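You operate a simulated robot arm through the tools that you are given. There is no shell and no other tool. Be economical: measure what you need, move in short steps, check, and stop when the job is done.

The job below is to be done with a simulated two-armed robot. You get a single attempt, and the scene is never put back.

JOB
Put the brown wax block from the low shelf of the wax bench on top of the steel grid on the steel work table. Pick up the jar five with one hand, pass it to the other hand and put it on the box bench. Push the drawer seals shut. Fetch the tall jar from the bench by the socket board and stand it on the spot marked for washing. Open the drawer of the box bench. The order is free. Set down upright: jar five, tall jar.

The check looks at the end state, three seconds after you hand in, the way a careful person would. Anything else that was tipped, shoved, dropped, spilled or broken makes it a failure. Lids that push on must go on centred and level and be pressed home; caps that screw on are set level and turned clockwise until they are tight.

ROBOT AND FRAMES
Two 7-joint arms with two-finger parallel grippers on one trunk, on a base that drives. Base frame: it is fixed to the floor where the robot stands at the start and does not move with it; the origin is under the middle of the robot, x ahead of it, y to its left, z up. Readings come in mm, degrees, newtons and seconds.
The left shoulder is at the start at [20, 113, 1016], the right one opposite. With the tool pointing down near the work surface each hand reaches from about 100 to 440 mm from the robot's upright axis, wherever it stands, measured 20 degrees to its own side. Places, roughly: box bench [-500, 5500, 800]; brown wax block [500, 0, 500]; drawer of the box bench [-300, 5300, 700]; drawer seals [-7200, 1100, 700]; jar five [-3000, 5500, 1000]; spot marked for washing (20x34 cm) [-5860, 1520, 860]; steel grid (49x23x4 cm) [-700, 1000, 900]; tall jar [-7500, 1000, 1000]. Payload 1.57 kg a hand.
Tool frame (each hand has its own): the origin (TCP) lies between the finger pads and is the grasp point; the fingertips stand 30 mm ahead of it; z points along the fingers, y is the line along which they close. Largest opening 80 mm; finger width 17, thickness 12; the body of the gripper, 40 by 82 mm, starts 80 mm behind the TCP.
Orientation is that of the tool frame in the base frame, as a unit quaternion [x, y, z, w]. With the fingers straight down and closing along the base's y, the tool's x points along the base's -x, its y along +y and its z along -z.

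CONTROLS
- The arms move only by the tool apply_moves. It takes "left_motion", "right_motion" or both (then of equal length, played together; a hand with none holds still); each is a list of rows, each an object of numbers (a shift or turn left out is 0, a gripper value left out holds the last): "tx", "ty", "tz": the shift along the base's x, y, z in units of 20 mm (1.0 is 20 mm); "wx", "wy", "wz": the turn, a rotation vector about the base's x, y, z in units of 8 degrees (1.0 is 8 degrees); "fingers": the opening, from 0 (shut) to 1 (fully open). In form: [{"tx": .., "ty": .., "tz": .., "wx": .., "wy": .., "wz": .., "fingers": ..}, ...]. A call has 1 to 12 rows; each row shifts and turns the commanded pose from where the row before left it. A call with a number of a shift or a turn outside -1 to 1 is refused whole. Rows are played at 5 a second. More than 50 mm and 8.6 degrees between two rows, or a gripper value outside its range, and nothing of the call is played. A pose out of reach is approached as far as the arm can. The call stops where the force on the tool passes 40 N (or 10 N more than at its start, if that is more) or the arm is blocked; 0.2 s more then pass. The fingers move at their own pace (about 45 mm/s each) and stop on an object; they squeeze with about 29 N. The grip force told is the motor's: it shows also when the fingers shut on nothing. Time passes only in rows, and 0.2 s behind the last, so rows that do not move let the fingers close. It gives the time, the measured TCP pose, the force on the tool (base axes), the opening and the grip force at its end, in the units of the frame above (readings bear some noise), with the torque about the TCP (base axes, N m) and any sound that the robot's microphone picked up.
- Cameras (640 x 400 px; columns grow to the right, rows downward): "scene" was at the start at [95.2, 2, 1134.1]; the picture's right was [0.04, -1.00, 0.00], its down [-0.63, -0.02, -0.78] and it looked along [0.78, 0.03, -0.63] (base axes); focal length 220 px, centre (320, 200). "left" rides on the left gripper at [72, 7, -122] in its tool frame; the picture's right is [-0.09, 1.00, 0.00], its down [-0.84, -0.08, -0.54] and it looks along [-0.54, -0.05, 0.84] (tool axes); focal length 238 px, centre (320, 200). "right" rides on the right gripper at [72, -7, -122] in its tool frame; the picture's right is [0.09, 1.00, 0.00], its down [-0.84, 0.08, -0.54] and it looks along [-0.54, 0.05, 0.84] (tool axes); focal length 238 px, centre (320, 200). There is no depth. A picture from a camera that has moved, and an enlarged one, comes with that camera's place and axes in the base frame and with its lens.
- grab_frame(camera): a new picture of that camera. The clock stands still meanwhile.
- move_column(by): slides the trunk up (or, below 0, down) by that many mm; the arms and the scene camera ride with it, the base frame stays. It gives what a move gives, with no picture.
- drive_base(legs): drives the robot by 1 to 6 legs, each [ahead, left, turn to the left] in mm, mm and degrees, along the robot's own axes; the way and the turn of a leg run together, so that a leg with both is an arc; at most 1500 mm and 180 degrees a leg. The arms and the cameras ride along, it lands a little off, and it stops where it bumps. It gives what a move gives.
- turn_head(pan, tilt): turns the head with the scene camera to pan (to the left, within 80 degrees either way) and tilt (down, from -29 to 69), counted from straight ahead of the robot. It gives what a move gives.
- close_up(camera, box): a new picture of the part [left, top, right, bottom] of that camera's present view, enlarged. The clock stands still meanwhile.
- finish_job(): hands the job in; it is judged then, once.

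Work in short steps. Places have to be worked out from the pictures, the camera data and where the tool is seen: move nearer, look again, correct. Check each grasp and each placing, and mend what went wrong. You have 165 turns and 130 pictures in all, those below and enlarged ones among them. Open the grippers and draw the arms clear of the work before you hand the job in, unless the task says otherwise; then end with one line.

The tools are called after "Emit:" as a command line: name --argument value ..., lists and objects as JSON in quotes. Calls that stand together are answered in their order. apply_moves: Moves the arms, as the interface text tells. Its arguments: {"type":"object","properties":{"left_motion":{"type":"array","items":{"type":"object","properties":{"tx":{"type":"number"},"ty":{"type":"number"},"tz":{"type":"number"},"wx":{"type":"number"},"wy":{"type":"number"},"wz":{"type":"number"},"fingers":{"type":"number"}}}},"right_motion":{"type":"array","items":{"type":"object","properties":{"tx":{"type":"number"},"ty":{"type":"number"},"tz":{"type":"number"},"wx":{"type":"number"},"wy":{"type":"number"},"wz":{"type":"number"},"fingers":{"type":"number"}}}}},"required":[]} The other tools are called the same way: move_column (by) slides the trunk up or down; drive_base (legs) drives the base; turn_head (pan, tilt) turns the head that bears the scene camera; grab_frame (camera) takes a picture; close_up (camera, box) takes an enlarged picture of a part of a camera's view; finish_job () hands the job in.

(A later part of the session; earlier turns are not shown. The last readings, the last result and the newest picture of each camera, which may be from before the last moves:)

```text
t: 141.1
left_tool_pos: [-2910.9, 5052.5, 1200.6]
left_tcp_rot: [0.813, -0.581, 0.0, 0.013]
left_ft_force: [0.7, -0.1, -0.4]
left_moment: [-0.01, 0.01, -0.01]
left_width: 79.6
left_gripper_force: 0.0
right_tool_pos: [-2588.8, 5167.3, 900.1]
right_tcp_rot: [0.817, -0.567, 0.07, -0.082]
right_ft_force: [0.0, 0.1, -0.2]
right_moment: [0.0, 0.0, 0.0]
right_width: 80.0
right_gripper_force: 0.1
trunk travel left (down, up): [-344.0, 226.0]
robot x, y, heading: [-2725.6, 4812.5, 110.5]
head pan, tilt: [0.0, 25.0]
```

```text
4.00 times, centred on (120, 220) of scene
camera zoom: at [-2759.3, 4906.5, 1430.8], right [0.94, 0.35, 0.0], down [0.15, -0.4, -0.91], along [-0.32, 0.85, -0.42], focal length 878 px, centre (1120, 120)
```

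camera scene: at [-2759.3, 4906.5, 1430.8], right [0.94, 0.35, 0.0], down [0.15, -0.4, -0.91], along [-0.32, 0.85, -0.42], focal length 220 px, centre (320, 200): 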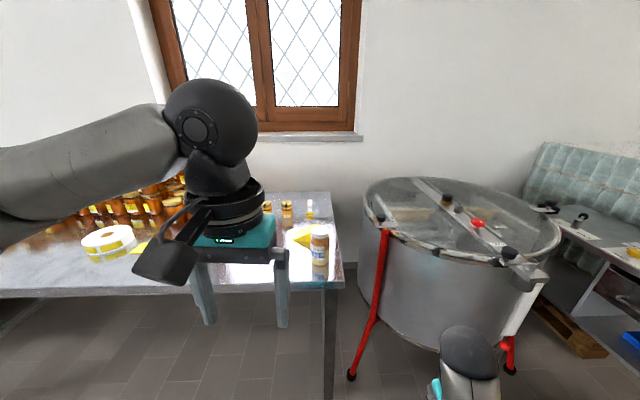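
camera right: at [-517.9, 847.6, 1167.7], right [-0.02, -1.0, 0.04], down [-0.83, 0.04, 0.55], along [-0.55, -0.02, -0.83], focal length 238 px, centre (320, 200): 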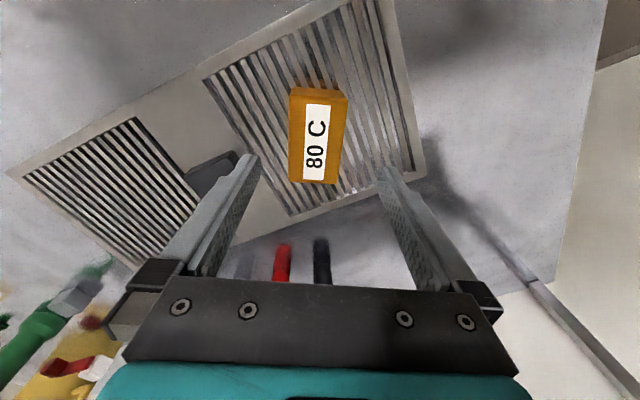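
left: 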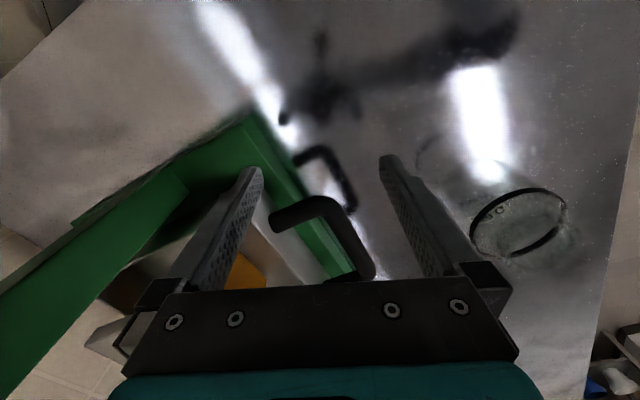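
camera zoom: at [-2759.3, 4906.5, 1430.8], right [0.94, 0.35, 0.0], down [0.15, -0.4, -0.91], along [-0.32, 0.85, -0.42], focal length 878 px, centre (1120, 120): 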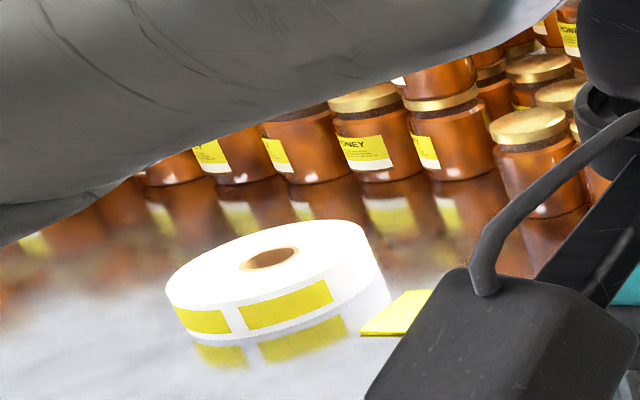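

The front white-lidded jar reads "…IVE": jar five, near [-2971, 5470]. I first raise and straighten the right hand.

Emit:
apply_moves --right_motion '[{"wy": 0.4, "wx": -0.1}, {"wy": 0.4, "wx": -0.1}, {"wy": 0.4, "wx": -0.1}, {"wy": 0.3, "wx": -0.1}, {"tx": -0.4, "tz": 0.6}, {"tx": -0.4, "tz": 0.6}, {"tx": -0.4, "tz": 0.6}, {"tx": -0.4, "tz": 0.6}]'

Emit:
turn_head --pan 0 --tilt 50

Emit:
grab_frame --camera "scene"

```text
t: 142.2
left_tool_pos: [-2911.7, 5054.0, 1201.2]
left_tcp_rot: [0.814, -0.581, 0.0, 0.012]
left_ft_force: [0.3, -0.7, 0.6]
left_moment: [0.0, 0.01, 0.0]
left_width: 80.0
left_gripper_force: 0.0
right_tool_pos: [-2520.4, 5182.0, 918.1]
right_tcp_rot: [0.81, -0.58, 0.057, -0.063]
right_ft_force: [0.5, -1.0, 0.5]
right_moment: [0.0, 0.0, 0.0]
right_width: 80.0
right_gripper_force: 0.0
trunk travel left (down, up): [-344.0, 226.0]
robot x, y, heading: [-2726.4, 4812.1, 110.6]
head pan, tilt: [0.0, 25.0]
stopped in row 5 (right hand): the arm was blocked; the commanded pose is now the measured one
```

```text
t: 143.1
left_tool_pos: [-2910.5, 5052.1, 1201.3]
left_tcp_rot: [0.814, -0.581, -0.001, 0.012]
left_ft_force: [0.0, 0.1, 1.1]
left_moment: [0.01, -0.02, 0.02]
left_width: 79.8
left_gripper_force: 0.0
right_tool_pos: [-2520.3, 5180.3, 915.2]
right_tcp_rot: [0.81, -0.58, 0.056, -0.062]
right_ft_force: [-0.3, -0.4, 0.1]
right_moment: [0.01, -0.01, -0.01]
right_width: 80.0
right_gripper_force: 0.2
trunk travel left (down, up): [-344.0, 226.0]
robot x, y, heading: [-2722.7, 4813.0, 110.6]
head pan, tilt: [0.0, 50.0]
```

```text
81 pictures are left
camera scene: at [-2754.1, 4892.3, 1393.4], right [0.94, 0.35, 0.0], down [0.27, -0.72, -0.64], along [-0.23, 0.6, -0.77], focal length 220 px, centre (320, 200)
```

scene: 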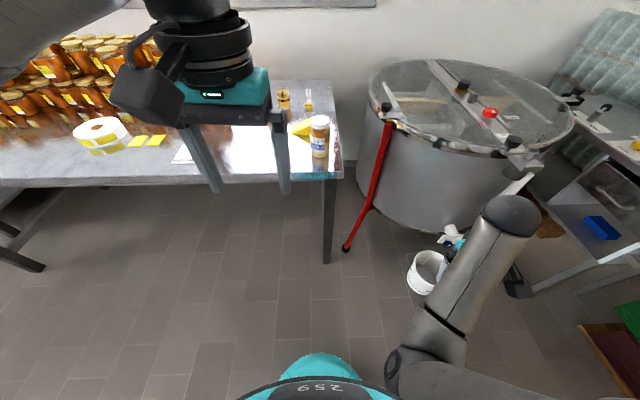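

The right elbow is tucked low against my own base, which blocks it. I back off, stretch the arm ahead again, twist it further (yaw +), and fold it with the elbow outward.

Emit:
drive_base --legs '[[-350, 0, 0]]'

Emit:
apply_moves --right_motion '[{"tx": -0.35, "ty": 0.93}, {"tx": -0.35, "ty": 0.93}, {"tx": -0.35, "ty": 0.93}, {"tx": -0.35, "ty": 0.93}, {"tx": -0.35, "ty": 0.93}, {"tx": -0.35, "ty": 0.93}, {"tx": -0.35, "ty": 0.93}, {"tx": -0.35, "ty": 0.93}, {"tx": -0.35, "ty": 0.93}, {"tx": -0.35, "ty": 0.93}, {"tx": -0.35, "ty": 0.93}, {"tx": -0.35, "ty": 0.93}]'

Emit:
apply_moves --right_motion '[{"tx": -0.35, "ty": 0.93}, {"tx": -0.35, "ty": 0.93}, {"tx": -0.35, "ty": 0.93}, {"wz": 1}, {"wz": 1}, {"wz": 1}, {"wz": 1}, {"wz": 1}, {"wz": 1}, {"wz": 1}, {"wz": 1}, {"wz": 1}]'

Emit:
grab_frame --camera "scene"

```text
t: 145.4
left_tool_pos: [-2786.7, 4720.5, 1200.7]
left_tcp_rot: [0.811, -0.585, -0.001, 0.012]
left_ft_force: [-0.3, -0.6, -0.3]
left_moment: [0.01, 0.0, -0.03]
left_width: 80.1
left_gripper_force: 0.1
right_tool_pos: [-2392.8, 4845.1, 916.6]
right_tcp_rot: [0.807, -0.584, 0.058, -0.062]
right_ft_force: [0.1, -0.4, 0.0]
right_moment: [0.05, 0.02, -0.01]
right_width: 79.9
right_gripper_force: 0.1
trunk travel left (down, up): [-344.0, 226.0]
robot x, y, heading: [-2600.8, 4479.2, 110.1]
head pan, tilt: [0.0, 50.0]
```

```text
t: 148.0
left_tool_pos: [-2786.0, 4721.3, 1200.1]
left_tcp_rot: [0.811, -0.585, -0.001, 0.012]
left_ft_force: [-0.2, -0.2, -0.3]
left_moment: [0.04, 0.02, -0.04]
left_width: 80.1
left_gripper_force: 0.1
right_tool_pos: [-2476.3, 5069.3, 916.3]
right_tcp_rot: [0.807, -0.584, 0.057, -0.062]
right_ft_force: [0.2, 0.6, -0.3]
right_moment: [0.03, 0.01, 0.02]
right_width: 79.9
right_gripper_force: 0.0
trunk travel left (down, up): [-344.0, 226.0]
robot x, y, heading: [-2600.7, 4476.1, 110.0]
head pan, tilt: [0.0, 50.0]
```

```text
t: 150.6
left_tool_pos: [-2785.7, 4721.5, 1201.4]
left_tcp_rot: [0.811, -0.585, 0.0, 0.012]
left_ft_force: [0.4, 0.1, -0.3]
left_moment: [-0.03, 0.01, 0.0]
left_width: 79.7
left_gripper_force: 0.1
right_tool_pos: [-2497.1, 5123.9, 912.5]
right_tcp_rot: [0.997, 0.003, 0.011, -0.082]
right_ft_force: [-0.3, -0.1, 0.0]
right_moment: [-0.02, -0.02, 0.0]
right_width: 80.2
right_gripper_force: 0.1
right hand out of reach, approached as far as the arm can: row 2, 3, 5, 6, 7, 8, 9, 11
trunk travel left (down, up): [-344.0, 226.0]
robot x, y, heading: [-2597.7, 4479.5, 110.1]
head pan, tilt: [0.0, 50.0]
```

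```text
80 pictures are left
camera scene: at [-2629.9, 4558.8, 1393.3], right [0.94, 0.34, 0.0], down [0.26, -0.72, -0.64], along [-0.22, 0.6, -0.77], focal length 220 px, centre (320, 200)
```

scene: 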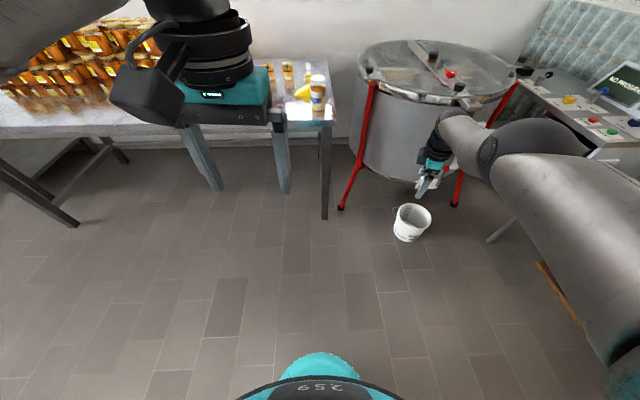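

The arm is straight again with the hand yawed 72°. I pull it in toward me.

Emit:
apply_moves --right_motion '[{"tx": 0.2, "ty": -0.98}, {"tx": 0.2, "ty": -0.98}, {"tx": 0.2, "ty": -0.98}, {"tx": 0.2, "ty": -0.98}, {"tx": 0.2, "ty": -0.98}, {"tx": 0.2, "ty": -0.98}, {"tx": 0.2, "ty": -0.98}]'

Emit:
grab_frame --camera "scene"

```text
t: 152.2
left_tool_pos: [-2785.4, 4721.4, 1199.6]
left_tcp_rot: [0.811, -0.585, -0.001, 0.012]
left_ft_force: [-0.6, -0.7, -0.2]
left_moment: [-0.02, -0.01, 0.05]
left_width: 79.7
left_gripper_force: 0.1
right_tool_pos: [-2490.0, 5116.9, 890.6]
right_tcp_rot: [0.997, 0.002, 0.011, -0.083]
right_ft_force: [0.2, -0.5, 0.0]
right_moment: [0.0, -0.01, 0.0]
right_width: 80.1
right_gripper_force: 0.0
right hand out of reach, approached as far as the arm can: row 1, 2, 3, 4, 5, 6, 7
trunk travel left (down, up): [-344.0, 226.0]
robot x, y, heading: [-2600.1, 4478.9, 110.1]
head pan, tilt: [0.0, 50.0]
```

```text
79 pictures are left
camera scene: at [-2630.0, 4558.8, 1393.3], right [0.94, 0.34, 0.0], down [0.26, -0.72, -0.64], along [-0.22, 0.6, -0.77], focal length 220 px, centre (320, 200)
```

scene: 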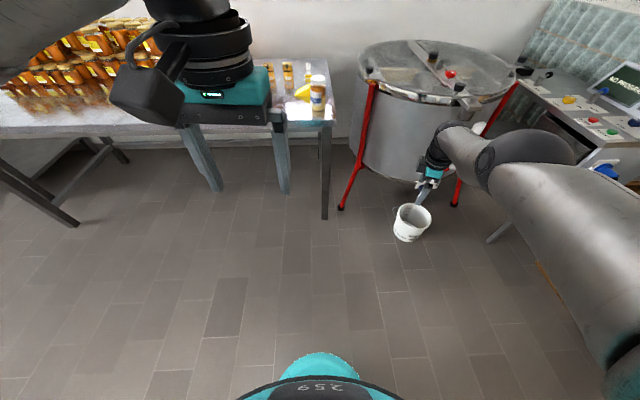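

Still singular; a leftward tangential move should start the flexion. I go left, then pull in.

Emit:
apply_moves --right_motion '[{"tx": -0.94, "ty": -0.34}, {"tx": -0.94, "ty": -0.34}, {"tx": -0.94, "ty": -0.34}, {"tx": -0.94, "ty": -0.34}, {"tx": -0.94, "ty": -0.34}, {"tx": -0.94, "ty": -0.34}, {"tx": -0.1, "ty": -0.98}, {"tx": -0.1, "ty": -0.98}, {"tx": 0.35, "ty": -0.93}, {"tx": 0.35, "ty": -0.93}, {"tx": 0.35, "ty": -0.93}, {"tx": 0.35, "ty": -0.93}]'

Emit:
grab_frame --camera "scene"

```text
t: 154.8
left_tool_pos: [-2785.5, 4720.4, 1199.0]
left_tcp_rot: [0.811, -0.585, 0.0, 0.013]
left_ft_force: [-0.6, 0.1, -1.5]
left_moment: [0.02, 0.0, 0.05]
left_width: 80.0
left_gripper_force: 0.1
right_tool_pos: [-2618.0, 5071.6, 855.2]
right_tcp_rot: [0.996, 0.002, 0.01, -0.083]
right_ft_force: [0.7, 0.6, 0.4]
right_moment: [0.03, 0.01, -0.04]
right_width: 80.0
right_gripper_force: 0.0
right hand out of reach, approached as far as the arm can: row 1, 3, 5, 7, 8, 9, 10, 11, 12
trunk travel left (down, up): [-344.0, 226.0]
robot x, y, heading: [-2602.5, 4477.7, 109.9]
head pan, tilt: [0.0, 50.0]
```

```text
78 pictures are left
camera scene: at [-2630.1, 4558.8, 1393.3], right [0.94, 0.34, 0.0], down [0.26, -0.72, -0.64], along [-0.22, 0.6, -0.77], focal length 220 px, centre (320, 200)
```

scene: 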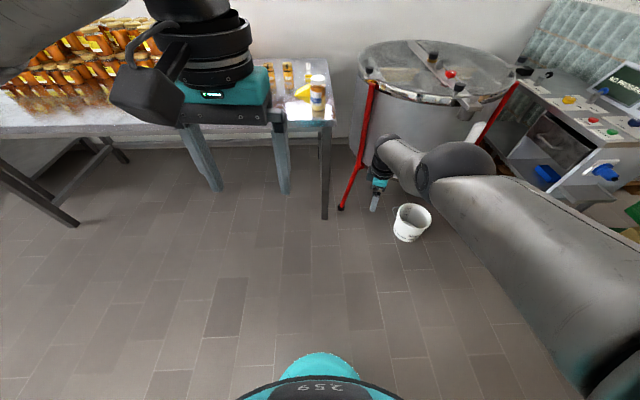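

I try the other tangents: down, then in.

Emit:
apply_moves --right_motion '[{"tz": -1}, {"tz": -1}, {"tz": -1}, {"tz": -1}, {"tx": 0.35, "ty": -0.93}, {"tx": 0.35, "ty": -0.93}, {"tx": 0.35, "ty": -0.93}, {"tx": 0.35, "ty": -0.93}]'

Emit:
apply_moves --right_motion '[{"tz": 1}, {"tz": 1}, {"tz": 1}, {"tz": 1}, {"tx": 0.35, "ty": -0.93}, {"tx": 0.35, "ty": -0.93}, {"tx": 0.35, "ty": -0.93}, {"tx": 0.35, "ty": -0.93}]'

```text
t: 156.6
left_tool_pos: [-2786.2, 4720.9, 1200.9]
left_tcp_rot: [0.811, -0.585, 0.0, 0.012]
left_ft_force: [-0.2, 0.4, -0.1]
left_moment: [0.02, 0.01, 0.03]
left_width: 79.9
left_gripper_force: 0.0
right_tool_pos: [-2597.4, 5018.9, 754.9]
right_tcp_rot: [0.997, 0.002, 0.011, -0.082]
right_ft_force: [0.4, -0.9, 0.6]
right_moment: [-0.03, -0.01, 0.0]
right_width: 80.2
right_gripper_force: 0.0
right hand out of reach, approached as far as the arm can: row 1, 2, 3, 4, 5, 6, 7, 8
trunk travel left (down, up): [-344.0, 226.0]
robot x, y, heading: [-2603.6, 4478.0, 110.0]
head pan, tilt: [0.0, 50.0]
```

```text
t: 158.4
left_tool_pos: [-2786.1, 4721.2, 1200.4]
left_tcp_rot: [0.811, -0.585, -0.001, 0.012]
left_ft_force: [-0.7, 1.0, -0.1]
left_moment: [-0.01, -0.01, 0.01]
left_width: 80.0
left_gripper_force: 0.0
right_tool_pos: [-2603.0, 5032.2, 777.9]
right_tcp_rot: [0.996, 0.002, 0.01, -0.083]
right_ft_force: [0.1, 0.5, 1.0]
right_moment: [0.03, 0.0, 0.0]
right_width: 79.8
right_gripper_force: 0.1
right hand out of reach, approached as far as the arm can: row 1, 2, 3, 4, 5, 6, 7, 8
trunk travel left (down, up): [-344.0, 226.0]
robot x, y, heading: [-2601.5, 4476.4, 109.8]
head pan, tilt: [0.0, 50.0]
```

I combine more yaw with the pull, as that worked before.

Emit:
apply_moves --right_motion '[{"wz": 1}, {"wz": 1}, {"wz": 1}, {"tx": 0.35, "ty": -0.93}, {"tx": 0.35, "ty": -0.93}, {"tx": 0.35, "ty": -0.93}, {"tx": 0.94, "ty": 0.34}, {"tx": 0.94, "ty": 0.34}, {"tx": 0.94, "ty": 0.34}, {"tx": 0.35, "ty": -0.93}, {"tx": 0.35, "ty": -0.93}, {"tx": 0.35, "ty": -0.93}]'

```text
t: 161.0
left_tool_pos: [-2784.7, 4721.3, 1200.7]
left_tcp_rot: [0.812, -0.584, -0.001, 0.013]
left_ft_force: [1.0, -0.5, 0.2]
left_moment: [0.0, 0.0, 0.0]
left_width: 80.0
left_gripper_force: 0.0
right_tool_pos: [-2524.1, 5014.2, 721.5]
right_tcp_rot: [0.974, 0.209, -0.008, -0.084]
right_ft_force: [0.1, 0.7, -0.8]
right_moment: [0.0, 0.02, 0.02]
right_width: 80.2
right_gripper_force: 0.0
right hand out of reach, approached as far as the arm can: row 2, 4, 5, 6, 10, 11, 12
trunk travel left (down, up): [-344.0, 226.0]
robot x, y, heading: [-2600.7, 4480.8, 109.9]
head pan, tilt: [0.0, 50.0]
```

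Not flexing there. The elbow-down fold (yaw about +16° relative) did work and suffices for a top grasp ahead of me, so I yaw back about 78° and fold that way.

Emit:
apply_moves --right_motion '[{"wz": -1, "tz": 0.5}, {"wz": -1, "tz": 0.5}, {"wz": -1, "tz": 0.5}, {"wz": -1, "tz": 0.5}, {"wz": -1, "tz": 0.5}, {"wz": -1}, {"wz": -1}, {"wz": -1}, {"wz": -1}, {"wz": -1}]'

Emit:
apply_moves --right_motion '[{"tx": 0.2, "ty": -0.98}, {"tx": 0.2, "ty": -0.98}, {"tx": 0.2, "ty": -0.98}, {"tx": 0.2, "ty": -0.98}]'

Emit:
grab_frame --camera "scene"

```text
t: 163.2
left_tool_pos: [-2786.6, 4720.9, 1199.8]
left_tcp_rot: [0.811, -0.585, 0.0, 0.011]
left_ft_force: [-0.3, -1.4, 0.5]
left_moment: [-0.02, 0.0, 0.0]
left_width: 80.1
left_gripper_force: 0.1
right_tool_pos: [-2526.3, 5021.1, 765.6]
right_tcp_rot: [0.88, -0.467, 0.049, -0.069]
right_ft_force: [0.5, 0.2, -0.5]
right_moment: [-0.01, 0.01, 0.03]
right_width: 79.9
right_gripper_force: 0.1
right hand out of reach, approached as far as the arm can: row 1, 2, 3, 4, 5, 8, 10
trunk travel left (down, up): [-344.0, 226.0]
robot x, y, heading: [-2595.6, 4477.6, 110.0]
head pan, tilt: [0.0, 50.0]
```

```text
t: 164.2
left_tool_pos: [-2786.2, 4720.9, 1201.0]
left_tcp_rot: [0.811, -0.584, 0.0, 0.013]
left_ft_force: [-0.1, 0.4, 0.2]
left_moment: [0.01, -0.02, 0.03]
left_width: 80.1
left_gripper_force: 0.1
right_tool_pos: [-2520.3, 4991.7, 726.4]
right_tcp_rot: [0.881, -0.466, 0.049, -0.069]
right_ft_force: [0.3, -0.8, -0.1]
right_moment: [0.02, 0.02, -0.03]
right_width: 80.3
right_gripper_force: 0.0
right hand out of reach, approached as far as the arm can: row 1, 2, 3, 4
trunk travel left (down, up): [-344.0, 226.0]
robot x, y, heading: [-2598.8, 4476.3, 110.1]
head pan, tilt: [0.0, 50.0]
```

```text
77 pictures are left
camera scene: at [-2630.0, 4558.8, 1393.3], right [0.94, 0.34, 0.0], down [0.26, -0.72, -0.64], along [-0.22, 0.6, -0.77], focal length 220 px, centre (320, 200)
```

scene: 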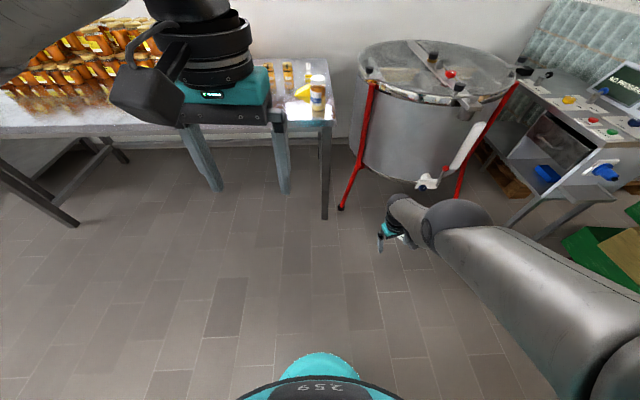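

Earlier the fold began higher up and with more leftward bias. I go up, left, then pull with that bias.

Emit:
apply_moves --right_motion '[{"tz": 1}, {"tz": 1}, {"tz": 1}, {"tz": 1}, {"tz": 1}, {"tz": 1}, {"wz": 0.7}, {"wz": 0.7}, {"wz": 0.7}, {"wz": 0.7}]'

Emit:
apply_moves --right_motion '[{"tx": -0.3, "ty": -0.95}, {"tx": -0.3, "ty": -0.95}, {"tx": -0.3, "ty": -0.95}, {"tx": 0.1, "ty": -0.98}, {"tx": 0.1, "ty": -0.98}]'

```text
t: 166.4
left_tool_pos: [-2785.7, 4720.6, 1201.2]
left_tcp_rot: [0.811, -0.585, 0.0, 0.012]
left_ft_force: [0.4, -1.0, -0.9]
left_moment: [0.0, 0.01, 0.04]
left_width: 80.0
left_gripper_force: 0.1
right_tool_pos: [-2539.5, 5055.0, 804.2]
right_tcp_rot: [0.955, -0.285, 0.034, -0.077]
right_ft_force: [0.5, -1.2, 0.3]
right_moment: [0.01, -0.02, 0.05]
right_width: 79.9
right_gripper_force: 0.0
right hand out of reach, approached as far as the arm can: row 1, 2, 3, 4, 5, 6, 7, 8, 10
trunk travel left (down, up): [-344.0, 226.0]
robot x, y, heading: [-2602.5, 4479.4, 110.2]
head pan, tilt: [0.0, 50.0]
```

```text
t: 167.6
left_tool_pos: [-2784.8, 4720.7, 1201.4]
left_tcp_rot: [0.811, -0.585, -0.001, 0.013]
left_ft_force: [-0.3, -0.8, -0.4]
left_moment: [-0.02, -0.04, 0.01]
left_width: 79.9
left_gripper_force: 0.0
right_tool_pos: [-2573.9, 5017.5, 764.1]
right_tcp_rot: [0.955, -0.286, 0.034, -0.077]
right_ft_force: [-0.1, -0.9, -0.6]
right_moment: [-0.06, 0.0, -0.04]
right_width: 80.1
right_gripper_force: 0.1
right hand out of reach, approached as far as the arm can: row 1, 2, 3, 4, 5
trunk travel left (down, up): [-344.0, 226.0]
robot x, y, heading: [-2602.4, 4479.8, 110.0]
head pan, tilt: [0.0, 50.0]
```

Both earlier folds happened with the hand left of the shoulder line; now it's still 210 mm right. I go left 200 mm, then pull.

Emit:
apply_moves --right_motion '[{"tx": -0.94, "ty": -0.2, "tz": 0.4}, {"tx": -0.94, "ty": -0.2, "tz": 0.4}, {"tx": -0.94, "ty": -0.2, "tz": 0.4}, {"tx": -0.94, "ty": -0.2, "tz": 0.4}, {"tx": -0.94, "ty": -0.2, "tz": 0.4}, {"tx": -0.94, "ty": -0.3}, {"tx": -0.94, "ty": -0.3}, {"tx": -0.94, "ty": -0.3}, {"tx": -0.94, "ty": -0.3}, {"tx": -0.94, "ty": -0.3}]'

Emit:
apply_moves --right_motion '[{"tx": 0.35, "ty": -0.93}, {"tx": 0.35, "ty": -0.93}, {"tx": 0.35, "ty": -0.93}, {"tx": 0.35, "ty": -0.93}]'

Emit:
grab_frame --camera "scene"

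```text
t: 169.8
left_tool_pos: [-2786.4, 4720.4, 1199.8]
left_tcp_rot: [0.811, -0.585, -0.001, 0.012]
left_ft_force: [0.8, -0.9, -0.4]
left_moment: [0.0, 0.01, 0.0]
left_width: 80.0
left_gripper_force: 0.0
right_tool_pos: [-2746.1, 4950.2, 816.8]
right_tcp_rot: [0.954, -0.286, 0.035, -0.078]
right_ft_force: [-0.7, -0.7, 0.7]
right_moment: [0.0, 0.02, 0.01]
right_width: 80.0
right_gripper_force: 0.0
right hand out of reach, approached as far as the arm can: row 3, 6, 7, 8, 9, 10
trunk travel left (down, up): [-344.0, 226.0]
robot x, y, heading: [-2604.1, 4477.0, 109.8]
head pan, tilt: [0.0, 50.0]
```

```text
t: 171.0
left_tool_pos: [-2786.0, 4721.1, 1200.4]
left_tcp_rot: [0.811, -0.585, -0.001, 0.013]
left_ft_force: [-0.5, 0.4, 0.3]
left_moment: [0.0, 0.0, 0.0]
left_width: 79.8
left_gripper_force: 0.1
right_tool_pos: [-2688.0, 4910.3, 821.9]
right_tcp_rot: [0.946, -0.302, 0.045, -0.107]
right_ft_force: [-0.1, 0.8, -1.0]
right_moment: [0.02, 0.0, -0.01]
right_width: 80.0
right_gripper_force: 0.2
trunk travel left (down, up): [-344.0, 226.0]
robot x, y, heading: [-2596.2, 4477.2, 110.1]
head pan, tilt: [0.0, 50.0]
stopped in row 4 (right hand): the arm was blocked; the commanded pose is now the measured one
```

```text
76 pictures are left
camera scene: at [-2630.0, 4559.1, 1393.3], right [0.94, 0.34, 0.0], down [0.26, -0.72, -0.64], along [-0.22, 0.6, -0.77], focal length 220 px, centre (320, 200)
```

scene: 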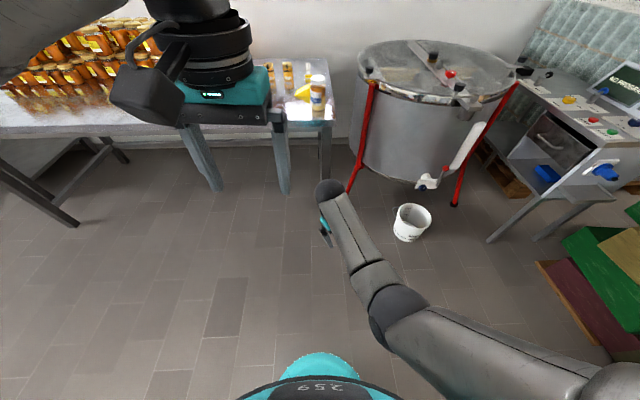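

The arm is folded (elbow low) and usable. I straighten the tool (-10° about x, +9° about y) while moving slightly forward, then raise the trunk to the top.

Emit:
apply_moves --right_motion '[{"tx": -0.2, "ty": 0.5, "wx": -0.3, "wy": 0.25}, {"tx": -0.2, "ty": 0.5, "wx": -0.3, "wy": 0.25}, {"wx": -0.3, "wy": 0.2}, {"wx": -0.2, "wy": 0.2}, {"wx": -0.2, "wy": 0.2}]'

Emit:
move_column --by 220

Emit:
turn_head --pan 0 --tilt 45

Emit:
grab_frame --camera "right"

```text
t: 172.2
left_tool_pos: [-2785.1, 4720.9, 1201.3]
left_tcp_rot: [0.811, -0.585, 0.0, 0.013]
left_ft_force: [0.0, 0.5, 0.1]
left_moment: [0.01, 0.0, -0.04]
left_width: 80.1
left_gripper_force: 0.0
right_tool_pos: [-2698.1, 4928.4, 822.1]
right_tcp_rot: [0.953, -0.302, -0.002, 0.005]
right_ft_force: [-0.6, 1.1, -0.1]
right_moment: [0.0, 0.01, -0.03]
right_width: 79.9
right_gripper_force: 0.0
trunk travel left (down, up): [-344.0, 226.0]
robot x, y, heading: [-2603.5, 4480.1, 110.0]
head pan, tilt: [0.0, 50.0]
```

```text
t: 174.6
left_tool_pos: [-2785.2, 4720.5, 1420.5]
left_tcp_rot: [0.811, -0.585, 0.0, 0.012]
left_ft_force: [0.0, -0.1, -0.3]
left_moment: [-0.01, 0.0, -0.03]
left_width: 80.4
left_gripper_force: 0.1
right_tool_pos: [-2698.1, 4927.7, 1042.2]
right_tcp_rot: [0.953, -0.302, -0.001, 0.004]
right_ft_force: [-0.2, 0.1, -0.8]
right_moment: [0.0, -0.02, 0.01]
right_width: 79.9
right_gripper_force: 0.0
trunk travel left (down, up): [-564.0, 6.0]
robot x, y, heading: [-2600.0, 4476.3, 110.0]
head pan, tilt: [0.0, 50.0]
```

```text
t: 175.2
left_tool_pos: [-2785.6, 4720.1, 1420.9]
left_tcp_rot: [0.811, -0.585, -0.001, 0.012]
left_ft_force: [0.4, -0.6, -0.6]
left_moment: [0.04, 0.03, -0.01]
left_width: 80.0
left_gripper_force: 0.1
right_tool_pos: [-2699.3, 4927.8, 1041.8]
right_tcp_rot: [0.953, -0.302, 0.0, 0.004]
right_ft_force: [0.6, 0.5, 0.1]
right_moment: [0.01, -0.02, 0.05]
right_width: 80.0
right_gripper_force: 0.1
trunk travel left (down, up): [-564.0, 6.0]
robot x, y, heading: [-2600.6, 4476.8, 110.0]
head pan, tilt: [0.0, 45.0]
```

```text
75 pictures are left
camera right: at [-2636.0, 4893.3, 1165.0], right [-0.5, -0.87, 0.01], down [-0.73, 0.42, 0.54], along [-0.47, 0.26, -0.84], focal length 238 px, centre (320, 200)
```

right: 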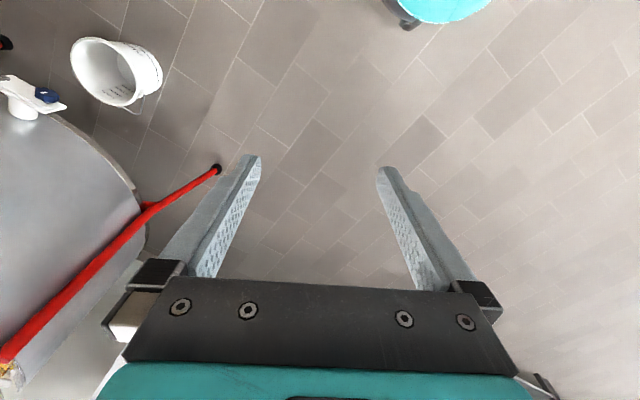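

The hand is upright now. Triangulating the jar from two views gives about [-3045, 5660] with the table at z ≈ 722. I drive 600 ahead and look with the hand camera.

Emit:
drive_base --legs '[[600, 75, 0]]'

Emit:
grab_frame --camera "right"

Emit:
grab_frame --camera "scene"

```text
t: 178.6
left_tool_pos: [-3060.2, 5241.3, 1420.2]
left_tcp_rot: [0.813, -0.582, 0.0, 0.012]
left_ft_force: [0.5, -0.1, -0.2]
left_moment: [-0.02, 0.03, -0.02]
left_width: 80.2
left_gripper_force: 0.0
right_tool_pos: [-2974.9, 5448.8, 1040.9]
right_tcp_rot: [0.955, -0.298, 0.0, 0.004]
right_ft_force: [0.6, 0.5, -0.1]
right_moment: [-0.02, -0.01, 0.01]
right_width: 79.9
right_gripper_force: 0.1
trunk travel left (down, up): [-564.0, 6.0]
robot x, y, heading: [-2872.7, 4999.0, 110.6]
head pan, tilt: [0.0, 45.0]
```

```text
74 pictures are left
camera right: at [-2912.5, 5414.9, 1164.9], right [-0.49, -0.87, 0.01], down [-0.73, 0.42, 0.54], along [-0.48, 0.26, -0.84], focal length 238 px, centre (320, 200)
```

right: 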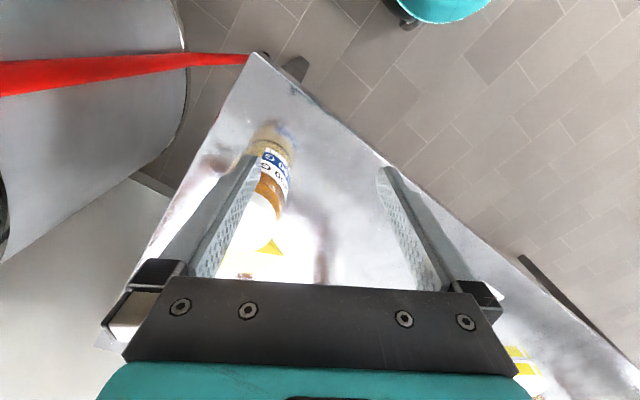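

```text
73 pictures are left
camera scene: at [-2905.1, 5084.6, 1620.2], right [0.94, 0.35, 0.0], down [0.25, -0.66, -0.71], along [-0.25, 0.66, -0.71], focal length 220 px, centre (320, 200)
```

scene: 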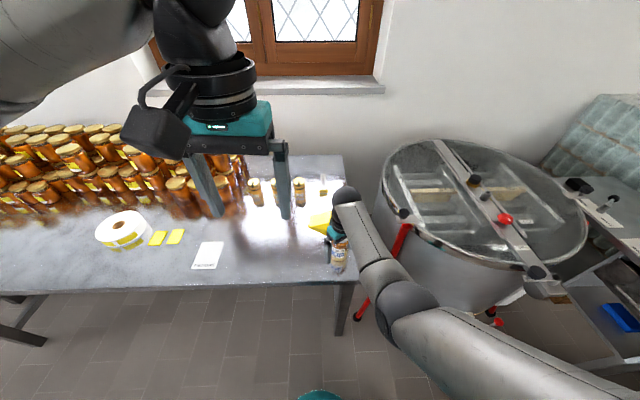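

Combining views, the table is at z ≈ 840 and jar five about [-2990, 5530], 69 mm wide, top z ≈ 1010, so my fingertips (1011) are too low. I raise the right hand 80 mm first.

Emit:
apply_moves --right_motion '[{"tz": 0.8}, {"tz": 0.8}, {"tz": 0.8}, {"tz": 0.8}, {"tz": 0.8}]'

Emit:
grab_frame --camera "right"

```text
t: 179.8
left_tool_pos: [-3058.9, 5241.7, 1420.9]
left_tcp_rot: [0.814, -0.581, 0.0, 0.012]
left_ft_force: [0.1, 0.7, 0.1]
left_moment: [0.01, 0.0, 0.01]
left_width: 79.9
left_gripper_force: 0.1
right_tool_pos: [-2974.7, 5448.0, 1122.5]
right_tcp_rot: [0.955, -0.298, 0.0, 0.005]
right_ft_force: [0.0, -0.4, -0.8]
right_moment: [0.0, 0.0, 0.01]
right_width: 79.9
right_gripper_force: 0.1
trunk travel left (down, up): [-564.0, 6.0]
robot x, y, heading: [-2873.6, 4993.9, 110.8]
head pan, tilt: [0.0, 45.0]
```

```text
72 pictures are left
camera right: at [-2912.8, 5413.1, 1245.4], right [-0.49, -0.87, 0.01], down [-0.73, 0.42, 0.54], along [-0.47, 0.26, -0.84], focal length 238 px, centre (320, 200)
```

right: 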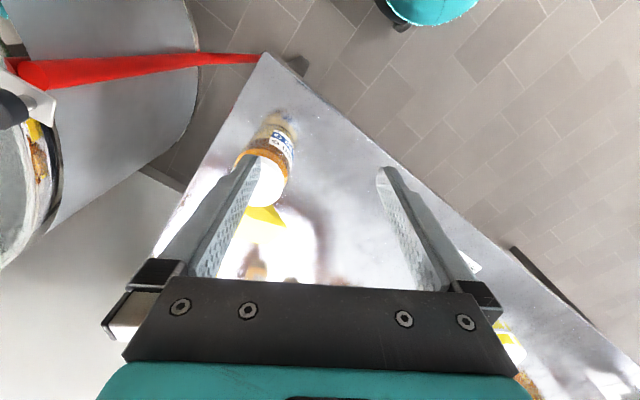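

The lift worked exactly. I drive ahead 100 mm at this safe height so the jar comes between the fingers in view.

Emit:
drive_base --legs '[[100, -5, 0]]'

Emit:
grab_frame --camera "right"

```text
t: 180.9
left_tool_pos: [-3091.0, 5336.5, 1420.6]
left_tcp_rot: [0.813, -0.582, -0.001, 0.013]
left_ft_force: [0.5, -0.4, 0.0]
left_moment: [0.03, 0.01, 0.01]
left_width: 80.1
left_gripper_force: 0.1
right_tool_pos: [-3007.1, 5543.9, 1121.1]
right_tcp_rot: [0.954, -0.299, -0.001, 0.004]
right_ft_force: [-0.2, -0.5, -0.8]
right_moment: [0.0, -0.01, 0.0]
right_width: 79.8
right_gripper_force: 0.0
trunk travel left (down, up): [-564.0, 6.0]
robot x, y, heading: [-2903.6, 5100.4, 110.3]
head pan, tilt: [0.0, 45.0]
```

```text
71 pictures are left
camera right: at [-2942.8, 5509.3, 1245.0], right [-0.49, -0.87, 0.01], down [-0.73, 0.42, 0.54], along [-0.47, 0.26, -0.84], focal length 238 px, centre (320, 200)
```

right: 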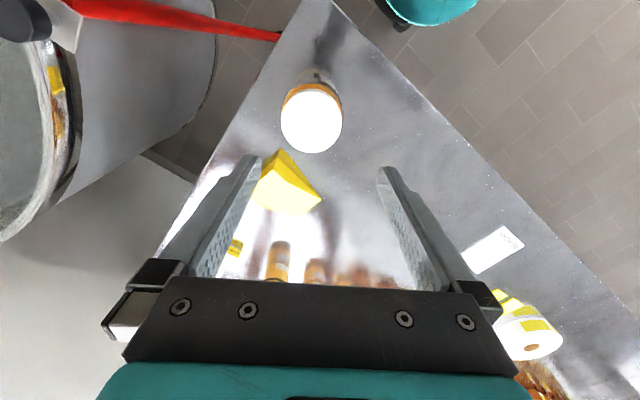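

Lid centre computes to about [-2995, 5547], top z ≈ 989, 64 mm wide. I shift 12 mm and lower the trunk 75 mm (tips to 1016), then look.

Emit:
apply_moves --right_motion '[{"tx": 0.6, "ty": 0.2}]'

Emit:
move_column --by -75

Emit:
grab_frame --camera "right"

```text
t: 181.3
left_tool_pos: [-3090.1, 5335.9, 1421.4]
left_tcp_rot: [0.813, -0.582, 0.0, 0.012]
left_ft_force: [0.0, -0.3, 0.7]
left_moment: [0.0, 0.02, 0.03]
left_width: 79.9
left_gripper_force: 0.0
right_tool_pos: [-2993.1, 5547.6, 1122.8]
right_tcp_rot: [0.954, -0.299, -0.001, 0.005]
right_ft_force: [0.1, 0.6, -0.2]
right_moment: [0.01, 0.08, -0.02]
right_width: 80.1
right_gripper_force: 0.0
trunk travel left (down, up): [-564.0, 6.0]
robot x, y, heading: [-2902.6, 5092.8, 110.5]
head pan, tilt: [0.0, 45.0]
```

```text
t: 182.4
left_tool_pos: [-3089.7, 5336.5, 1345.4]
left_tcp_rot: [0.813, -0.582, 0.0, 0.012]
left_ft_force: [0.4, 0.3, 0.6]
left_moment: [-0.04, 0.01, 0.01]
left_width: 79.9
left_gripper_force: 0.0
right_tool_pos: [-2992.5, 5548.6, 1047.5]
right_tcp_rot: [0.954, -0.299, -0.001, 0.004]
right_ft_force: [-0.2, -0.6, 0.7]
right_moment: [-0.01, -0.01, -0.02]
right_width: 79.5
right_gripper_force: 0.0
trunk travel left (down, up): [-489.0, 81.0]
robot x, y, heading: [-2902.3, 5094.9, 110.5]
head pan, tilt: [0.0, 45.0]
```

```text
70 pictures are left
camera right: at [-2930.6, 5513.5, 1170.2], right [-0.49, -0.87, 0.01], down [-0.73, 0.42, 0.54], along [-0.47, 0.26, -0.84], focal length 238 px, centre (320, 200)
```

right: 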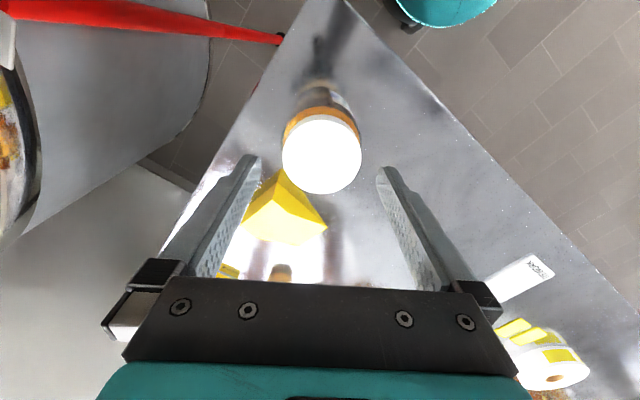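

The lid is centred at [-2997, 5549, 984], 66 mm wide. I nudge -4 mm in x and lower to TCP z ≈ 940, then close.

Emit:
apply_moves --right_motion '[{"tx": -0.2}]'

Emit:
move_column --by -50

Emit:
move_column --by -56

Emit:
apply_moves --right_motion '[{"fingers": 0}, {}, {}, {}]'

Emit:
grab_frame --camera "right"

```text
t: 182.8
left_tool_pos: [-3090.3, 5336.4, 1345.5]
left_tcp_rot: [0.813, -0.582, 0.0, 0.013]
left_ft_force: [-0.4, 0.5, -1.0]
left_moment: [0.03, -0.03, 0.01]
left_width: 80.1
left_gripper_force: 0.0
right_tool_pos: [-2997.2, 5548.4, 1047.7]
right_tcp_rot: [0.954, -0.3, -0.001, 0.005]
right_ft_force: [0.3, 0.3, 0.8]
right_moment: [-0.02, -0.01, 0.02]
right_width: 80.0
right_gripper_force: 0.1
trunk travel left (down, up): [-489.0, 81.0]
robot x, y, heading: [-2903.8, 5095.8, 110.4]
head pan, tilt: [0.0, 45.0]
```

```text
t: 183.8
left_tool_pos: [-3089.3, 5336.3, 1296.1]
left_tcp_rot: [0.813, -0.582, 0.0, 0.012]
left_ft_force: [1.2, -0.7, 0.0]
left_moment: [0.02, 0.0, -0.02]
left_width: 80.1
left_gripper_force: 0.1
right_tool_pos: [-2997.6, 5548.3, 997.7]
right_tcp_rot: [0.954, -0.299, -0.001, 0.004]
right_ft_force: [-0.1, -0.4, -0.4]
right_moment: [-0.02, -0.03, 0.0]
right_width: 80.0
right_gripper_force: 0.1
trunk travel left (down, up): [-439.0, 131.0]
robot x, y, heading: [-2900.0, 5094.3, 110.6]
head pan, tilt: [0.0, 45.0]
```

```text
t: 184.7
left_tool_pos: [-3090.5, 5336.0, 1240.2]
left_tcp_rot: [0.813, -0.582, 0.0, 0.012]
left_ft_force: [-1.0, 0.0, -0.3]
left_moment: [-0.05, -0.01, 0.03]
left_width: 80.1
left_gripper_force: 0.0
right_tool_pos: [-2997.3, 5548.5, 940.8]
right_tcp_rot: [0.954, -0.299, -0.001, 0.005]
right_ft_force: [-0.5, 0.0, -0.6]
right_moment: [-0.04, -0.01, -0.03]
right_width: 80.2
right_gripper_force: 0.1
trunk travel left (down, up): [-383.0, 187.0]
robot x, y, heading: [-2902.5, 5098.4, 110.4]
head pan, tilt: [0.0, 45.0]
```

```text
t: 185.7
left_tool_pos: [-3090.7, 5335.8, 1239.9]
left_tcp_rot: [0.813, -0.582, -0.001, 0.013]
left_ft_force: [0.1, 0.3, -0.4]
left_moment: [-0.01, -0.02, 0.01]
left_width: 79.8
left_gripper_force: 0.1
right_tool_pos: [-2997.7, 5549.0, 942.4]
right_tcp_rot: [0.954, -0.299, 0.0, 0.005]
right_ft_force: [0.9, 1.5, 1.3]
right_moment: [0.31, -0.28, -0.02]
right_width: 73.5
right_gripper_force: 28.9
trunk travel left (down, up): [-383.0, 187.0]
robot x, y, heading: [-2903.4, 5093.0, 110.3]
head pan, tilt: [0.0, 45.0]
```

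```text
69 pictures are left
camera right: at [-2934.7, 5513.7, 1064.7], right [-0.49, -0.87, 0.01], down [-0.73, 0.42, 0.54], along [-0.47, 0.26, -0.84], focal length 238 px, centre (320, 200)
```

right: 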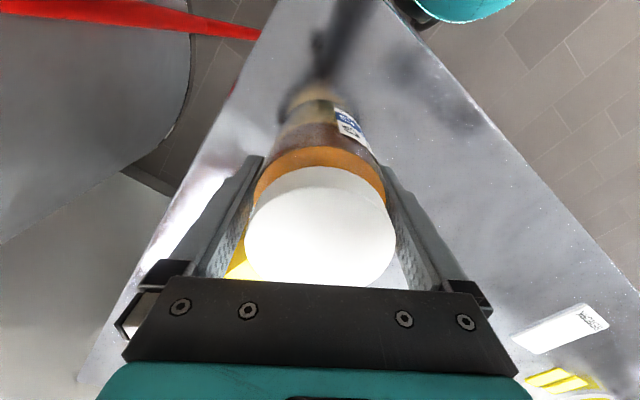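

Gripped at 73.5 mm. I lift with the trunk and check.

Emit:
move_column --by 60

Emit:
grab_frame --camera "right"

```text
t: 186.7
left_tool_pos: [-3090.7, 5337.6, 1298.6]
left_tcp_rot: [0.813, -0.582, 0.0, 0.013]
left_ft_force: [0.2, -0.4, 0.2]
left_moment: [0.01, 0.01, 0.01]
left_width: 80.0
left_gripper_force: 0.1
right_tool_pos: [-2998.3, 5549.0, 1001.1]
right_tcp_rot: [0.954, -0.299, -0.001, 0.004]
right_ft_force: [0.4, 0.6, -7.9]
right_moment: [0.05, -0.01, 0.01]
right_width: 73.4
right_gripper_force: 28.8
trunk travel left (down, up): [-443.0, 127.0]
robot x, y, heading: [-2902.8, 5096.3, 110.5]
head pan, tilt: [0.0, 45.0]
```

```text
68 pictures are left
camera right: at [-2935.1, 5514.0, 1124.1], right [-0.49, -0.87, 0.01], down [-0.73, 0.42, 0.54], along [-0.47, 0.26, -0.84], focal length 238 px, centre (320, 200)
```

right: 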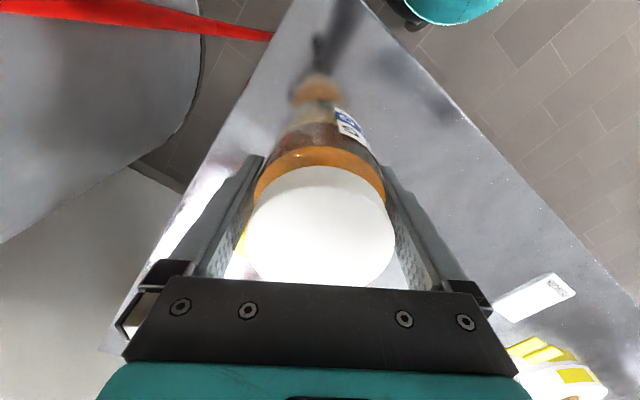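

Jar five is held (about 0.8 kg). I lift further, back away from the table, then turn the right hand 55° so its fingers sit front/back, leaving the left side free for the other hand.

Emit:
move_column --by 60

Emit:
drive_base --legs '[[-550, 0, 0]]'

Emit:
apply_moves --right_motion '[{"wz": 0.9}, {"wz": 0.9}, {"wz": 0.9}, {"wz": 0.9}, {"wz": 0.9}, {"wz": 0.9}, {"wz": 0.9}, {"wz": 0.6}, {"tz": 0.8}, {"tz": 0.8}, {"tz": 0.8}, {"tz": 0.8}]' --left_motion '[{"wz": -0.95}, {"wz": -0.95}, {"wz": -0.95}, {"wz": -0.95}, {"wz": -0.95}, {"wz": -0.95}, {"wz": -0.95}, {"wz": -0.95}, {"wz": -0.95}, {"wz": -0.95}, {"wz": -0.95}, {"wz": -0.8}]'

Emit:
grab_frame --camera "scene"

```text
t: 187.7
left_tool_pos: [-3091.3, 5336.9, 1360.5]
left_tcp_rot: [0.813, -0.582, -0.001, 0.012]
left_ft_force: [0.6, -1.4, 0.2]
left_moment: [0.02, 0.0, 0.03]
left_width: 79.9
left_gripper_force: 0.0
right_tool_pos: [-2996.5, 5546.9, 1062.1]
right_tcp_rot: [0.955, -0.298, -0.001, 0.004]
right_ft_force: [-1.0, 0.2, -7.3]
right_moment: [0.03, -0.05, -0.03]
right_width: 73.5
right_gripper_force: 29.0
trunk travel left (down, up): [-503.0, 67.0]
robot x, y, heading: [-2905.7, 5095.0, 110.5]
head pan, tilt: [0.0, 45.0]
```

```text
t: 190.9
left_tool_pos: [-2899.1, 4822.4, 1360.2]
left_tcp_rot: [0.816, -0.579, 0.0, 0.013]
left_ft_force: [0.4, 0.6, 0.2]
left_moment: [0.03, -0.01, -0.02]
left_width: 80.2
left_gripper_force: 0.1
right_tool_pos: [-2807.4, 5032.5, 1061.7]
right_tcp_rot: [0.956, -0.295, 0.0, 0.005]
right_ft_force: [-0.4, -0.3, -8.0]
right_moment: [-0.01, 0.01, 0.0]
right_width: 73.3
right_gripper_force: 29.1
trunk travel left (down, up): [-503.0, 67.0]
robot x, y, heading: [-2708.3, 4583.2, 110.7]
head pan, tilt: [0.0, 45.0]
```

```text
t: 193.5
left_tool_pos: [-2898.7, 4821.7, 1360.0]
left_tcp_rot: [-0.166, 0.986, 0.009, -0.008]
left_ft_force: [0.1, -0.2, 0.2]
left_moment: [0.02, -0.01, -0.02]
left_width: 79.9
left_gripper_force: 0.1
right_tool_pos: [-2806.0, 5034.7, 1124.9]
right_tcp_rot: [0.984, 0.181, 0.002, 0.005]
right_ft_force: [0.9, 0.7, -7.8]
right_moment: [0.03, -0.01, -0.01]
right_width: 73.4
right_gripper_force: 28.7
trunk travel left (down, up): [-503.0, 67.0]
robot x, y, heading: [-2707.5, 4578.5, 110.8]
head pan, tilt: [0.0, 45.0]
```

```text
67 pictures are left
camera scene: at [-2742.1, 4666.7, 1559.2], right [0.93, 0.36, 0.0], down [0.25, -0.66, -0.71], along [-0.25, 0.66, -0.71], focal length 220 px, centre (320, 200)
```

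scene: 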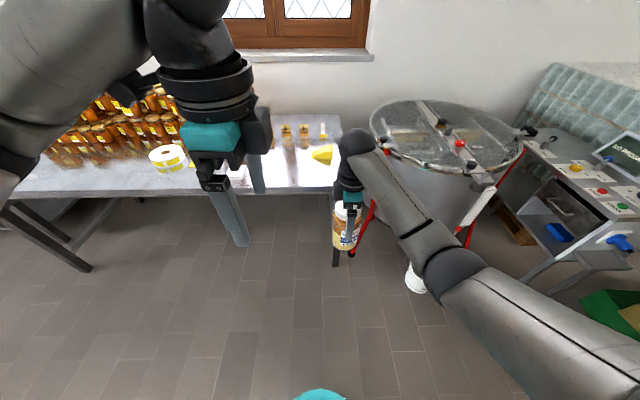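

Both hands followed exactly. Now I tilt the left hand 45° to point right-down and bring it toward a standoff left of the jar.

Emit:
apply_moves --left_motion '[{"wx": 0.333, "wy": -0.877, "tx": -0.4}, {"wx": 0.333, "wy": -0.877, "tx": -0.4}, {"wx": 0.333, "wy": -0.877, "tx": -0.4, "ty": 0.5}, {"wx": 0.333, "wy": -0.877, "tx": -0.4, "ty": 0.5}, {"wx": 0.333, "wy": -0.877, "tx": -0.4, "ty": 0.8, "tz": -0.5}, {"wx": 0.333, "wy": -0.877, "tx": -0.4, "ty": 0.8, "tz": -0.7}, {"tx": -0.2, "ty": 0.9, "tz": -0.9}, {"ty": 0.9, "tz": -0.9}, {"ty": 0.9, "tz": -0.9}, {"ty": 0.9, "tz": -0.9}, {"ty": 0.9, "tz": -0.9}, {"ty": 0.8, "tz": -0.9}]'

Emit:
grab_frame --camera "scene"

Emit:
grab_frame --camera "left"

```text
t: 196.1
left_tool_pos: [-2951.1, 4979.4, 1226.5]
left_tcp_rot: [-0.159, 0.913, 0.082, 0.368]
left_ft_force: [-0.6, 0.1, -0.7]
left_moment: [0.03, -0.06, -0.02]
left_width: 79.9
left_gripper_force: 0.0
right_tool_pos: [-2807.1, 5035.4, 1124.1]
right_tcp_rot: [0.983, 0.181, 0.002, 0.005]
right_ft_force: [-0.1, -0.1, -7.4]
right_moment: [-0.03, 0.02, 0.01]
right_width: 73.4
right_gripper_force: 29.1
trunk travel left (down, up): [-503.0, 67.0]
robot x, y, heading: [-2713.1, 4583.7, 110.7]
head pan, tilt: [0.0, 45.0]
```

```text
66 pictures are left
camera scene: at [-2742.1, 4667.2, 1559.1], right [0.93, 0.36, 0.0], down [0.25, -0.66, -0.71], along [-0.25, 0.66, -0.71], focal length 220 px, centre (320, 200)
```

scene: 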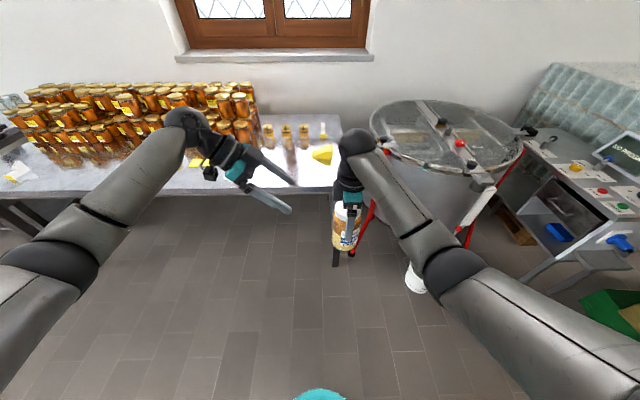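

```text
65 pictures are left
camera left: at [-3080.4, 4935.6, 1263.7], right [-0.29, 0.95, 0.1], down [0.25, -0.02, 0.97], along [0.93, 0.3, -0.23], focal length 238 px, centre (320, 200)
```

left: 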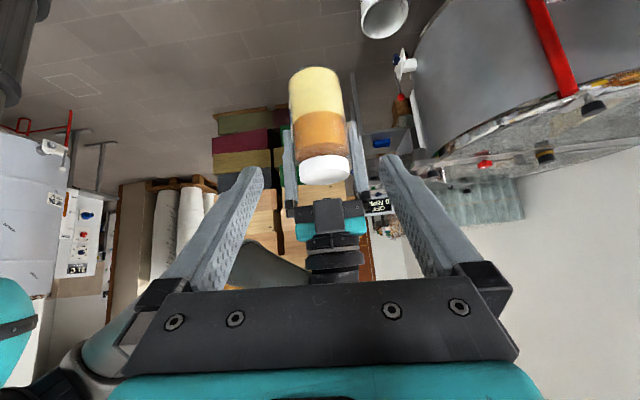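

Clear view: the jar's bottom is at z ≈ 1011. The left target is [-2807, 5035, 1053]. I go to a 120 mm standoff along the approach line and check alignment.

Emit:
apply_moves --left_motion '[{"tx": 0.665, "ty": 0.236, "tz": -0.875}, {"tx": 0.665, "ty": 0.236, "tz": -0.875}, {"tx": 0.665, "ty": 0.236, "tz": -0.875}, {"tx": 0.665, "ty": 0.236, "tz": -0.875}, {"tx": 0.665, "ty": 0.236, "tz": -0.875}]'

Emit:
grab_frame --camera "left"

```text
t: 197.3
left_tool_pos: [-2884.7, 5003.6, 1139.4]
left_tcp_rot: [-0.159, 0.913, 0.082, 0.368]
left_ft_force: [-0.7, -0.2, 0.7]
left_moment: [0.01, 0.01, 0.02]
left_width: 79.8
left_gripper_force: 0.0
right_tool_pos: [-2806.9, 5034.2, 1124.4]
right_tcp_rot: [0.983, 0.181, 0.001, 0.004]
right_ft_force: [0.1, -0.3, -8.4]
right_moment: [0.01, -0.02, -0.01]
right_width: 73.4
right_gripper_force: 28.7
trunk travel left (down, up): [-503.0, 67.0]
robot x, y, heading: [-2711.9, 4583.0, 110.8]
head pan, tilt: [0.0, 45.0]
```

```text
64 pictures are left
camera left: at [-3013.2, 4959.4, 1176.4], right [-0.29, 0.95, 0.1], down [0.25, -0.02, 0.97], along [0.93, 0.3, -0.23], focal length 238 px, centre (320, 200)
```

left: 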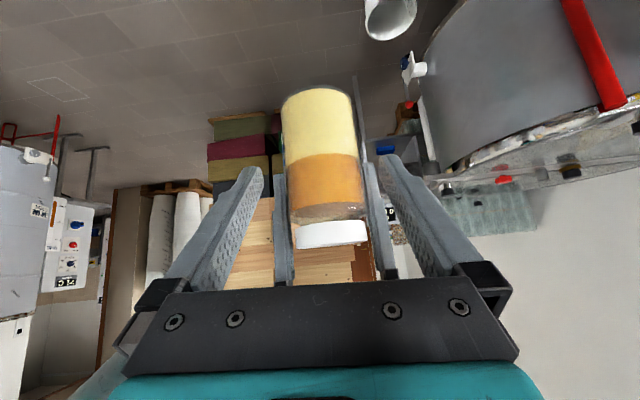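

Aligned. I advance the last 120 mm along the approach line, watching forces on both hands.

Emit:
apply_moves --left_motion '[{"tx": 0.553, "ty": 0.235, "tz": -0.615}, {"tx": 0.553, "ty": 0.235, "tz": -0.615}, {"tx": 0.553, "ty": 0.235, "tz": -0.615}, {"tx": 0.553, "ty": 0.235, "tz": -0.615}, {"tx": 0.553, "ty": 0.235, "tz": -0.615}, {"tx": 0.553, "ty": 0.235, "tz": -0.615}, {"tx": 0.553, "ty": 0.235, "tz": -0.615}]'

Emit:
grab_frame --camera "left"

```text
t: 198.9
left_tool_pos: [-2806.2, 5038.0, 1052.5]
left_tcp_rot: [-0.158, 0.913, 0.081, 0.367]
left_ft_force: [-10.7, -12.6, 14.8]
left_moment: [0.63, -0.6, 0.38]
left_width: 79.9
left_gripper_force: 0.1
right_tool_pos: [-2804.0, 5037.5, 1124.2]
right_tcp_rot: [0.984, 0.178, 0.005, 0.003]
right_ft_force: [7.8, 13.6, -27.6]
right_moment: [0.04, -0.77, 0.03]
right_width: 72.4
right_gripper_force: 27.6
trunk travel left (down, up): [-503.0, 67.0]
robot x, y, heading: [-2710.5, 4580.4, 110.9]
head pan, tilt: [0.0, 45.0]
```

```text
63 pictures are left
camera left: at [-2936.7, 4993.9, 1090.1], right [-0.29, 0.95, 0.1], down [0.25, -0.02, 0.97], along [0.93, 0.3, -0.23], focal length 238 px, centre (320, 200)
```

left: 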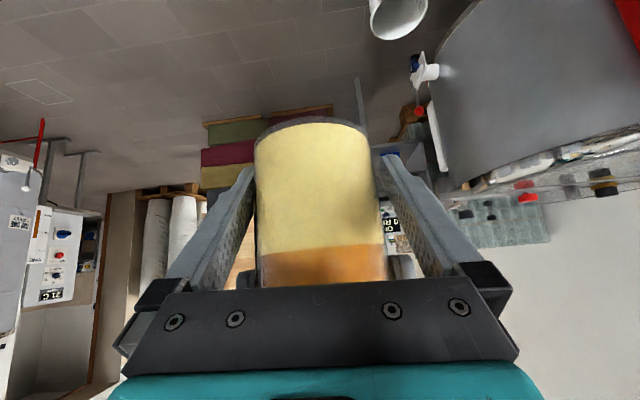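

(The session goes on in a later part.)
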